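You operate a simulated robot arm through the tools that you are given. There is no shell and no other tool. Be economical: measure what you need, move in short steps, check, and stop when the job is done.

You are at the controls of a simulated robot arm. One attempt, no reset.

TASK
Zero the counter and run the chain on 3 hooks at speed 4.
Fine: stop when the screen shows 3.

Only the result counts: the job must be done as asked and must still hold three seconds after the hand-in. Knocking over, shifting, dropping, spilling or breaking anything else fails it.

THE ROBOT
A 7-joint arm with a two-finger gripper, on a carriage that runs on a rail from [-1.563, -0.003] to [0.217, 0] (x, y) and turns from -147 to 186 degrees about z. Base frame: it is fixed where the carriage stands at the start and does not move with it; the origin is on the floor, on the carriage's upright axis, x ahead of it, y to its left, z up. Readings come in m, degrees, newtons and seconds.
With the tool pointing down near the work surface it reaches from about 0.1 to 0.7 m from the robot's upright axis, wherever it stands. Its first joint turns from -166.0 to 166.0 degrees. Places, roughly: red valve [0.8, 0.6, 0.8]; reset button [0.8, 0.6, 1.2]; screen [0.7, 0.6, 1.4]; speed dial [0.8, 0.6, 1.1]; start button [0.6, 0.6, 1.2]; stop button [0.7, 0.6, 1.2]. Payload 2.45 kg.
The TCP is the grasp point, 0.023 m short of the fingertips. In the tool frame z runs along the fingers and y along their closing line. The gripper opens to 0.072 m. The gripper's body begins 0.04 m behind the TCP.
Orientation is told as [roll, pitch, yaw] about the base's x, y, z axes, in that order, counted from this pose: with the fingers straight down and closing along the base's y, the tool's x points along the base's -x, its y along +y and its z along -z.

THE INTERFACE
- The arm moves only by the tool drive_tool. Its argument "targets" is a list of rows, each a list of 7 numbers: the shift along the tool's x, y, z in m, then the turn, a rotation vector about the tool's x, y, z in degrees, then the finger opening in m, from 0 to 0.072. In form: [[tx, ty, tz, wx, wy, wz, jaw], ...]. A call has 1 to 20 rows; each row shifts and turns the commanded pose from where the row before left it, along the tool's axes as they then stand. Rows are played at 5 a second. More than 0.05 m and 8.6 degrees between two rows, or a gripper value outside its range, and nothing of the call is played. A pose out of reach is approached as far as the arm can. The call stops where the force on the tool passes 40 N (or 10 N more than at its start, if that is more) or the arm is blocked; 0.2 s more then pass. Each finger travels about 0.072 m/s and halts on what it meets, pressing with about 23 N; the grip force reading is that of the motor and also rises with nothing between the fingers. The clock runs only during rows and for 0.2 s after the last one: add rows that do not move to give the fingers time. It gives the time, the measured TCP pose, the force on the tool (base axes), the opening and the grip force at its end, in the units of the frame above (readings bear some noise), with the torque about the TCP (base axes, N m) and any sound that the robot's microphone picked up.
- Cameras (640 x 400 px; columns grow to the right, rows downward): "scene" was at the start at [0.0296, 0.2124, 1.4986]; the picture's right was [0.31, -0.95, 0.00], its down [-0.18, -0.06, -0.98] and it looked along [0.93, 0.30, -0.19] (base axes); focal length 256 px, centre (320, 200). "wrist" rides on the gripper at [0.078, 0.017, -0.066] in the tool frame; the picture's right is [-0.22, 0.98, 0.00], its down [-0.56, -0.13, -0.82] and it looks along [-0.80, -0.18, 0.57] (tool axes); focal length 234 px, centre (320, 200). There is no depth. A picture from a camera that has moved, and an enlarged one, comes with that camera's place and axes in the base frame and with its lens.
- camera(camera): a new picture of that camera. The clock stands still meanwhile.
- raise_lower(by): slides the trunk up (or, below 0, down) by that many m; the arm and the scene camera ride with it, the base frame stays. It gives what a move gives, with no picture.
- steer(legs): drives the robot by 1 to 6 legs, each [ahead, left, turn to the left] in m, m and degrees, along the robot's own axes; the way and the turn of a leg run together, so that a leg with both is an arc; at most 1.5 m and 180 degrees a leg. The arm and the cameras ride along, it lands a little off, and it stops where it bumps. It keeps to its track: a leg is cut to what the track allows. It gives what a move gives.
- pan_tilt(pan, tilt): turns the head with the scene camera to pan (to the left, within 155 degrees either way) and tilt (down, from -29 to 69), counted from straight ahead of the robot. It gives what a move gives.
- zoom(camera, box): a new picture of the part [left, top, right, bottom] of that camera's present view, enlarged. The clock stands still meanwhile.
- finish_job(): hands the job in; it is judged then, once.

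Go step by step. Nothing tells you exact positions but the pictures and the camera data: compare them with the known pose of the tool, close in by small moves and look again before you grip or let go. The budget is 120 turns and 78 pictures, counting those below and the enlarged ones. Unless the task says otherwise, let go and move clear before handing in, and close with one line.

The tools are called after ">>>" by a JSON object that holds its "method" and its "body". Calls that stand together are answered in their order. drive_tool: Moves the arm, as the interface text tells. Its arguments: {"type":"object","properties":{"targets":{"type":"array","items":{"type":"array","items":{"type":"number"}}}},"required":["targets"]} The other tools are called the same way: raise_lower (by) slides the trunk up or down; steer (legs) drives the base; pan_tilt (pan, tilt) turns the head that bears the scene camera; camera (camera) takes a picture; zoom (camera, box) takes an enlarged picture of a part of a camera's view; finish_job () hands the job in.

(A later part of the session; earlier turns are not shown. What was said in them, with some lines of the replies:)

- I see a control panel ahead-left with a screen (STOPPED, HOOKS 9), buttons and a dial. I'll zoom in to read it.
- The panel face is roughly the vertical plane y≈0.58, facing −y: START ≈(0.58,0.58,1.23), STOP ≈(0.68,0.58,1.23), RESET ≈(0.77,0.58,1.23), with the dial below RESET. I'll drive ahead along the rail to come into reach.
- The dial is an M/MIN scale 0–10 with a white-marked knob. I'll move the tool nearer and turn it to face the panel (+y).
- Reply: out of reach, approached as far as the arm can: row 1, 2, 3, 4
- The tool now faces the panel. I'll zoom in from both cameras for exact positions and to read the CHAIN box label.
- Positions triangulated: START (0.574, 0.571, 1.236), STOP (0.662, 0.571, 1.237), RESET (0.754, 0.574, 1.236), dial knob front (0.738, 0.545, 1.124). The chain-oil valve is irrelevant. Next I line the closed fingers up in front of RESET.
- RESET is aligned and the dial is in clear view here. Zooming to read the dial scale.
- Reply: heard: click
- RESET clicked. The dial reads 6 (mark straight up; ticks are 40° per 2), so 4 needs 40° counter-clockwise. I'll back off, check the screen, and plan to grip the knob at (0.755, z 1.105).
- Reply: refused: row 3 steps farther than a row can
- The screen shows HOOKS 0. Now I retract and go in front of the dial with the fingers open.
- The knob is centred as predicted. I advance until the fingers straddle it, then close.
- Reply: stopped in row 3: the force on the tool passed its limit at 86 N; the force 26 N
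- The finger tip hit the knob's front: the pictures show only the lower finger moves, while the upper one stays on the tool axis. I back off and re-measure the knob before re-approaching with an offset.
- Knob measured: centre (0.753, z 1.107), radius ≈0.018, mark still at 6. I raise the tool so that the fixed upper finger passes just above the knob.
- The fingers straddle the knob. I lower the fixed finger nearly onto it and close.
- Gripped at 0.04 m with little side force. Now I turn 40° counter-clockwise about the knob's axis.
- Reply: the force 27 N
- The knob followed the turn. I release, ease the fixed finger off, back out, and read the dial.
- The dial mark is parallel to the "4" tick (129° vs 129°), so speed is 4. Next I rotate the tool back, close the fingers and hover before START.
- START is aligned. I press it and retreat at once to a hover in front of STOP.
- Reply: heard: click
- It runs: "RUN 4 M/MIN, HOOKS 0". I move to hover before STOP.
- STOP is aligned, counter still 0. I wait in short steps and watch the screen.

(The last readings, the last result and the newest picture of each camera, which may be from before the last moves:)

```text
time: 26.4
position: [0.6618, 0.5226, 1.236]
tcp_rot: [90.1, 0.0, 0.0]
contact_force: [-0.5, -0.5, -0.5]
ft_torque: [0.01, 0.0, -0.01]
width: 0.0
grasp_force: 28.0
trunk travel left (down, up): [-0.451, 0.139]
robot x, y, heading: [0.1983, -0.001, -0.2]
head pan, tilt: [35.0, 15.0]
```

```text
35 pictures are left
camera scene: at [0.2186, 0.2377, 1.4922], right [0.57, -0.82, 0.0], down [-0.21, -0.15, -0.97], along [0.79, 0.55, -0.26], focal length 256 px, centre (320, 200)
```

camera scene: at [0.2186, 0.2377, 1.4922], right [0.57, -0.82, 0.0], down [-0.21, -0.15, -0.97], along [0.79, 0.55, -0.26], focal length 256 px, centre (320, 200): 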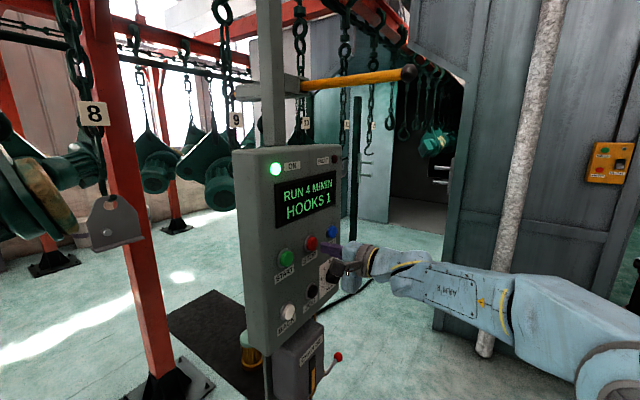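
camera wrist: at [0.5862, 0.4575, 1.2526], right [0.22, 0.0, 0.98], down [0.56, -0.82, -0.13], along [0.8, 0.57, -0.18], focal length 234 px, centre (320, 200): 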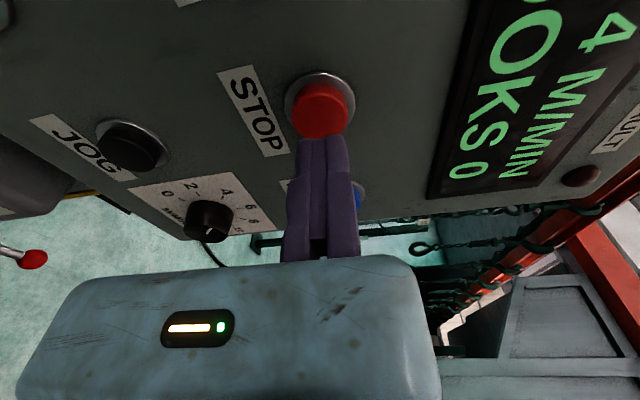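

HOOKS 1; the period is about 6 s per hook. I keep waiting at STOP.

>>> {"method": "drive_tool", "body": {"targets": [[0, 0, 0, 0, 0, 0, 0], [0, 0, 0, 0, 0, 0, 0], [0, 0, 0, 0, 0, 0, 0], [0, 0, 0, 0, 0, 0, 0], [0, 0, 0, 0, 0, 0, 0], [0, 0, 0, 0, 0, 0, 0], [0, 0, 0, 0, 0, 0, 0], [0, 0, 0, 0, 0, 0, 0], [0, 0, 0, 0, 0, 0, 0], [0, 0, 0, 0, 0, 0, 0], [0, 0, 0, 0, 0, 0, 0], [0, 0, 0, 0, 0, 0, 0], [0, 0, 0, 0, 0, 0, 0], [0, 0, 0, 0, 0, 0, 0], [0, 0, 0, 0, 0, 0, 0], [0, 0, 0, 0, 0, 0, 0], [0, 0, 0, 0, 0, 0, 0], [0, 0, 0, 0, 0, 0, 0], [0, 0, 0, 0, 0, 0, 0]]}}

>>> {"method": "camera", "body": {"camera": "scene"}}

```text
time: 30.4
position: [0.6632, 0.5216, 1.2369]
tcp_rot: [90.1, 0.0, -0.1]
contact_force: [-0.2, -0.2, 0.1]
ft_torque: [0.0, -0.03, -0.01]
width: 0.0
grasp_force: 28.3
trunk travel left (down, up): [-0.451, 0.139]
robot x, y, heading: [0.2018, 0.001, 0.0]
head pan, tilt: [35.0, 15.0]
```

```text
34 pictures are left
camera scene: at [0.2186, 0.2377, 1.4922], right [0.57, -0.82, 0.0], down [-0.21, -0.15, -0.97], along [0.79, 0.55, -0.26], focal length 256 px, centre (320, 200)
```

scene: 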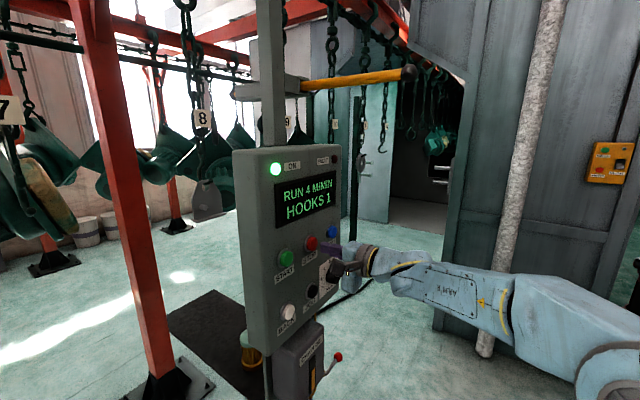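

>>> {"method": "drive_tool", "body": {"targets": [[0, 0, 0, 0, 0, 0, 0], [0, 0, 0, 0, 0, 0, 0], [0, 0, 0, 0, 0, 0, 0], [0, 0, 0, 0, 0, 0, 0]]}}

>>> {"method": "zoom", "body": {"camera": "scene", "box": [180, 60, 360, 240]}}

```text
time: 31.4
position: [0.6631, 0.5229, 1.2369]
tcp_rot: [90.1, 0.0, 0.1]
contact_force: [-1.2, -0.7, 0.4]
ft_torque: [0.0, 0.01, 0.0]
width: 0.0
grasp_force: 27.9
trunk travel left (down, up): [-0.451, 0.139]
robot x, y, heading: [0.2001, -0.0009, -0.3]
head pan, tilt: [35.0, 15.0]
```

```text
2.22 times, centred on (270, 150) of scene
camera zoom: at [0.2186, 0.2377, 1.4922], right [0.57, -0.82, 0.0], down [-0.21, -0.15, -0.97], along [0.79, 0.55, -0.26], focal length 569 px, centre (431, 311)
```

zoom: 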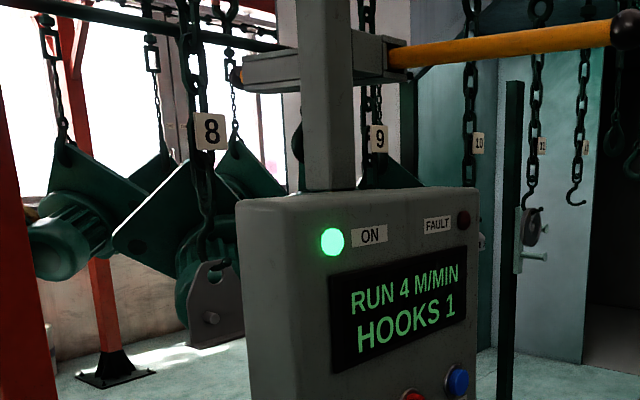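

>>> {"method": "drive_tool", "body": {"targets": [[0, 0, 0, 0, 0, 0, 0], [0, 0, 0, 0, 0, 0, 0], [0, 0, 0, 0, 0, 0, 0], [0, 0, 0, 0, 0, 0, 0], [0, 0, 0, 0, 0, 0, 0], [0, 0, 0, 0, 0, 0, 0], [0, 0, 0, 0, 0, 0, 0], [0, 0, 0, 0, 0, 0, 0], [0, 0, 0, 0, 0, 0, 0], [0, 0, 0, 0, 0, 0, 0], [0, 0, 0, 0, 0, 0, 0], [0, 0, 0, 0, 0, 0, 0], [0, 0, 0, 0, 0, 0, 0], [0, 0, 0, 0, 0, 0, 0], [0, 0, 0, 0, 0, 0, 0], [0, 0, 0, 0, 0, 0, 0], [0, 0, 0, 0, 0, 0, 0], [0, 0, 0, 0, 0, 0, 0], [0, 0, 0, 0, 0, 0, 0], [0, 0, 0, 0, 0, 0, 0]]}}

>>> {"method": "zoom", "body": {"camera": "scene", "box": [180, 60, 360, 240]}}

```text
time: 35.6
position: [0.6635, 0.5224, 1.2369]
tcp_rot: [90.1, 0.0, 0.0]
contact_force: [-0.3, 0.0, -0.1]
ft_torque: [0.0, 0.03, 0.01]
width: 0.0001
grasp_force: 28.5
trunk travel left (down, up): [-0.451, 0.139]
robot x, y, heading: [0.2001, -0.0026, -0.3]
head pan, tilt: [35.0, 15.0]
```

```text
2.22 times, centred on (270, 150) of scene
camera zoom: at [0.2186, 0.2377, 1.4922], right [0.57, -0.82, 0.0], down [-0.21, -0.15, -0.97], along [0.79, 0.55, -0.26], focal length 569 px, centre (431, 311)
```

zoom: 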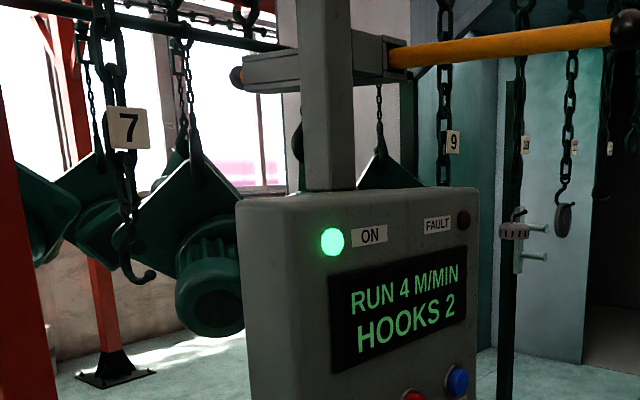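

HOOKS 2; the third is expected around t≈38.

>>> {"method": "drive_tool", "body": {"targets": [[0, 0, 0, 0, 0, 0, 0], [0, 0, 0, 0, 0, 0, 0], [0, 0, 0, 0, 0, 0, 0], [0, 0, 0, 0, 0, 0, 0], [0, 0, 0, 0, 0, 0, 0], [0, 0, 0, 0, 0, 0, 0], [0, 0, 0, 0, 0, 0, 0], [0, 0, 0, 0, 0, 0, 0], [0, 0, 0, 0, 0, 0, 0], [0, 0, 0, 0, 0, 0, 0], [0, 0, 0, 0, 0, 0, 0]]}}

>>> {"method": "zoom", "body": {"camera": "scene", "box": [180, 60, 360, 240]}}

```text
time: 38.0
position: [0.6638, 0.5225, 1.236]
tcp_rot: [90.1, 0.0, 0.0]
contact_force: [-0.8, 0.9, 0.5]
ft_torque: [-0.01, 0.02, -0.03]
width: 0.0
grasp_force: 28.4
trunk travel left (down, up): [-0.451, 0.139]
robot x, y, heading: [0.2028, 0.0059, -0.3]
head pan, tilt: [35.0, 15.0]
```

```text
2.22 times, centred on (270, 150) of scene
camera zoom: at [0.2186, 0.2377, 1.4922], right [0.57, -0.82, 0.0], down [-0.21, -0.15, -0.97], along [0.79, 0.55, -0.26], focal length 569 px, centre (431, 311)
```

zoom: 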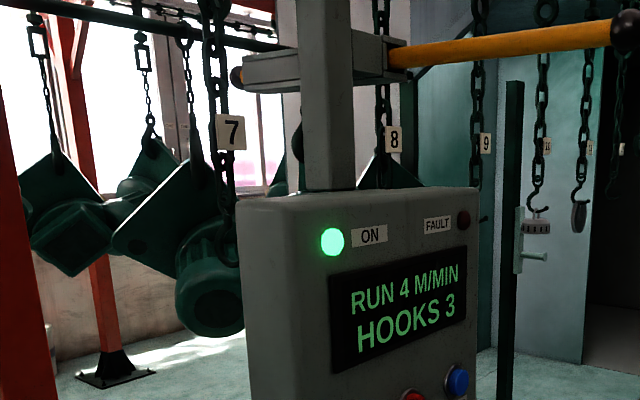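

The screen shows 3, so I press STOP now and retract.

>>> {"method": "drive_tool", "body": {"targets": [[0, 0, 0.031, 0, 0, 0, 0], [0, 0, 0.002, 0, 0, 0, 0], [0, 0, -0.035, 0, 0, 0, 0], [0, 0, -0.03, 0, 0, 0, 0], [0, 0, 0, 0, 0, 0, 0]]}}

>>> {"method": "zoom", "body": {"camera": "scene", "box": [180, 60, 360, 240]}}

```text
time: 39.2
position: [0.6614, 0.4884, 1.2365]
tcp_rot: [90.1, 0.0, 0.1]
contact_force: [0.4, -0.2, -0.5]
ft_torque: [0.02, -0.01, 0.0]
width: 0.0
grasp_force: 28.2
trunk travel left (down, up): [-0.451, 0.139]
robot x, y, heading: [0.199, -0.0024, -0.4]
head pan, tilt: [35.0, 15.0]
heard: click
```

```text
2.22 times, centred on (270, 150) of scene
camera zoom: at [0.2186, 0.2374, 1.4923], right [0.57, -0.82, 0.0], down [-0.21, -0.15, -0.97], along [0.79, 0.55, -0.26], focal length 569 px, centre (431, 311)
```

zoom: 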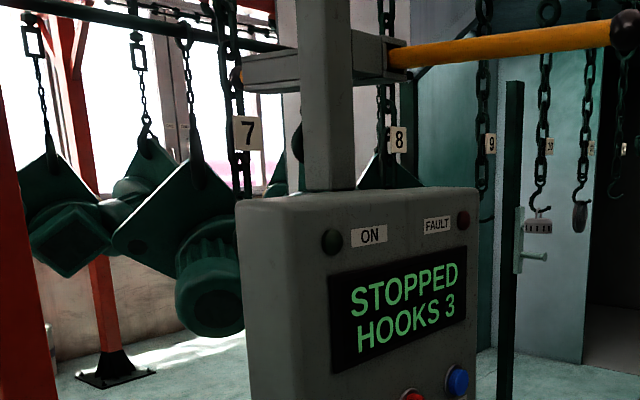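

It shows STOPPED, HOOKS 3, with no fault. I move a bit further clear and confirm that it holds.

>>> {"method": "drive_tool", "body": {"targets": [[0, 0, -0.04, 0, 0, 0, 0], [0, 0, -0.03, 0, 0, 0, 0], [0, 0, 0, 0, 0, 0, 0], [0, 0, 0, 0, 0, 0, 0], [0, 0, 0, 0, 0, 0, 0], [0, 0, 0, 0, 0, 0, 0], [0, 0, 0, 0, 0, 0, 0], [0, 0, 0, 0, 0, 0, 0], [0, 0, 0, 0, 0, 0, 0], [0, 0, 0, 0, 0, 0, 0]]}}

>>> {"method": "camera", "body": {"camera": "scene"}}

```text
time: 41.4
position: [0.6619, 0.4192, 1.235]
tcp_rot: [90.1, 0.0, 0.0]
contact_force: [0.4, 0.0, -0.7]
ft_torque: [-0.03, -0.02, 0.02]
width: 0.0
grasp_force: 28.3
trunk travel left (down, up): [-0.451, 0.139]
robot x, y, heading: [0.2031, 0.0007, -0.1]
head pan, tilt: [35.0, 15.0]
```

```text
29 pictures are left
camera scene: at [0.2186, 0.2377, 1.4922], right [0.57, -0.82, 0.0], down [-0.21, -0.15, -0.97], along [0.79, 0.55, -0.26], focal length 256 px, centre (320, 200)
```

scene: 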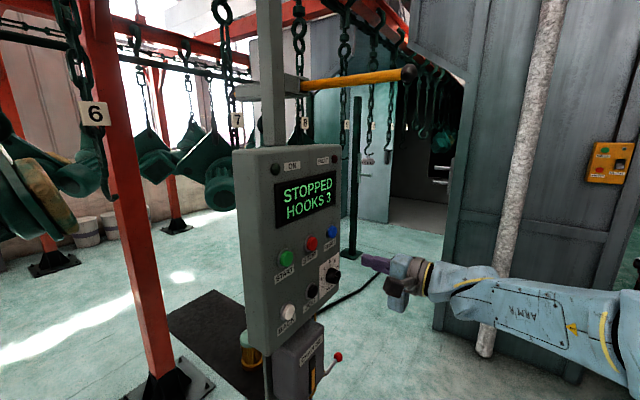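

The chain is stopped, the screen holds at HOOKS 3 and the arm is clear. I hand in.

>>> {"method": "finish_job", "body": {}}

```text
The job is handed in.
```

I zeroed the counter, set the dial to 4 (the screen read "RUN 4 M/MIN" while the chain ran), and stopped the chain at 3 hooks. The screen still read STOPPED, HOOKS 3 about two seconds later, with no fault lamp and the arm clear of the panel. On my first approach to the dial a fingertip hit the knob at up to 86 N; the dial still read 6 afterwards and I saw no damage.
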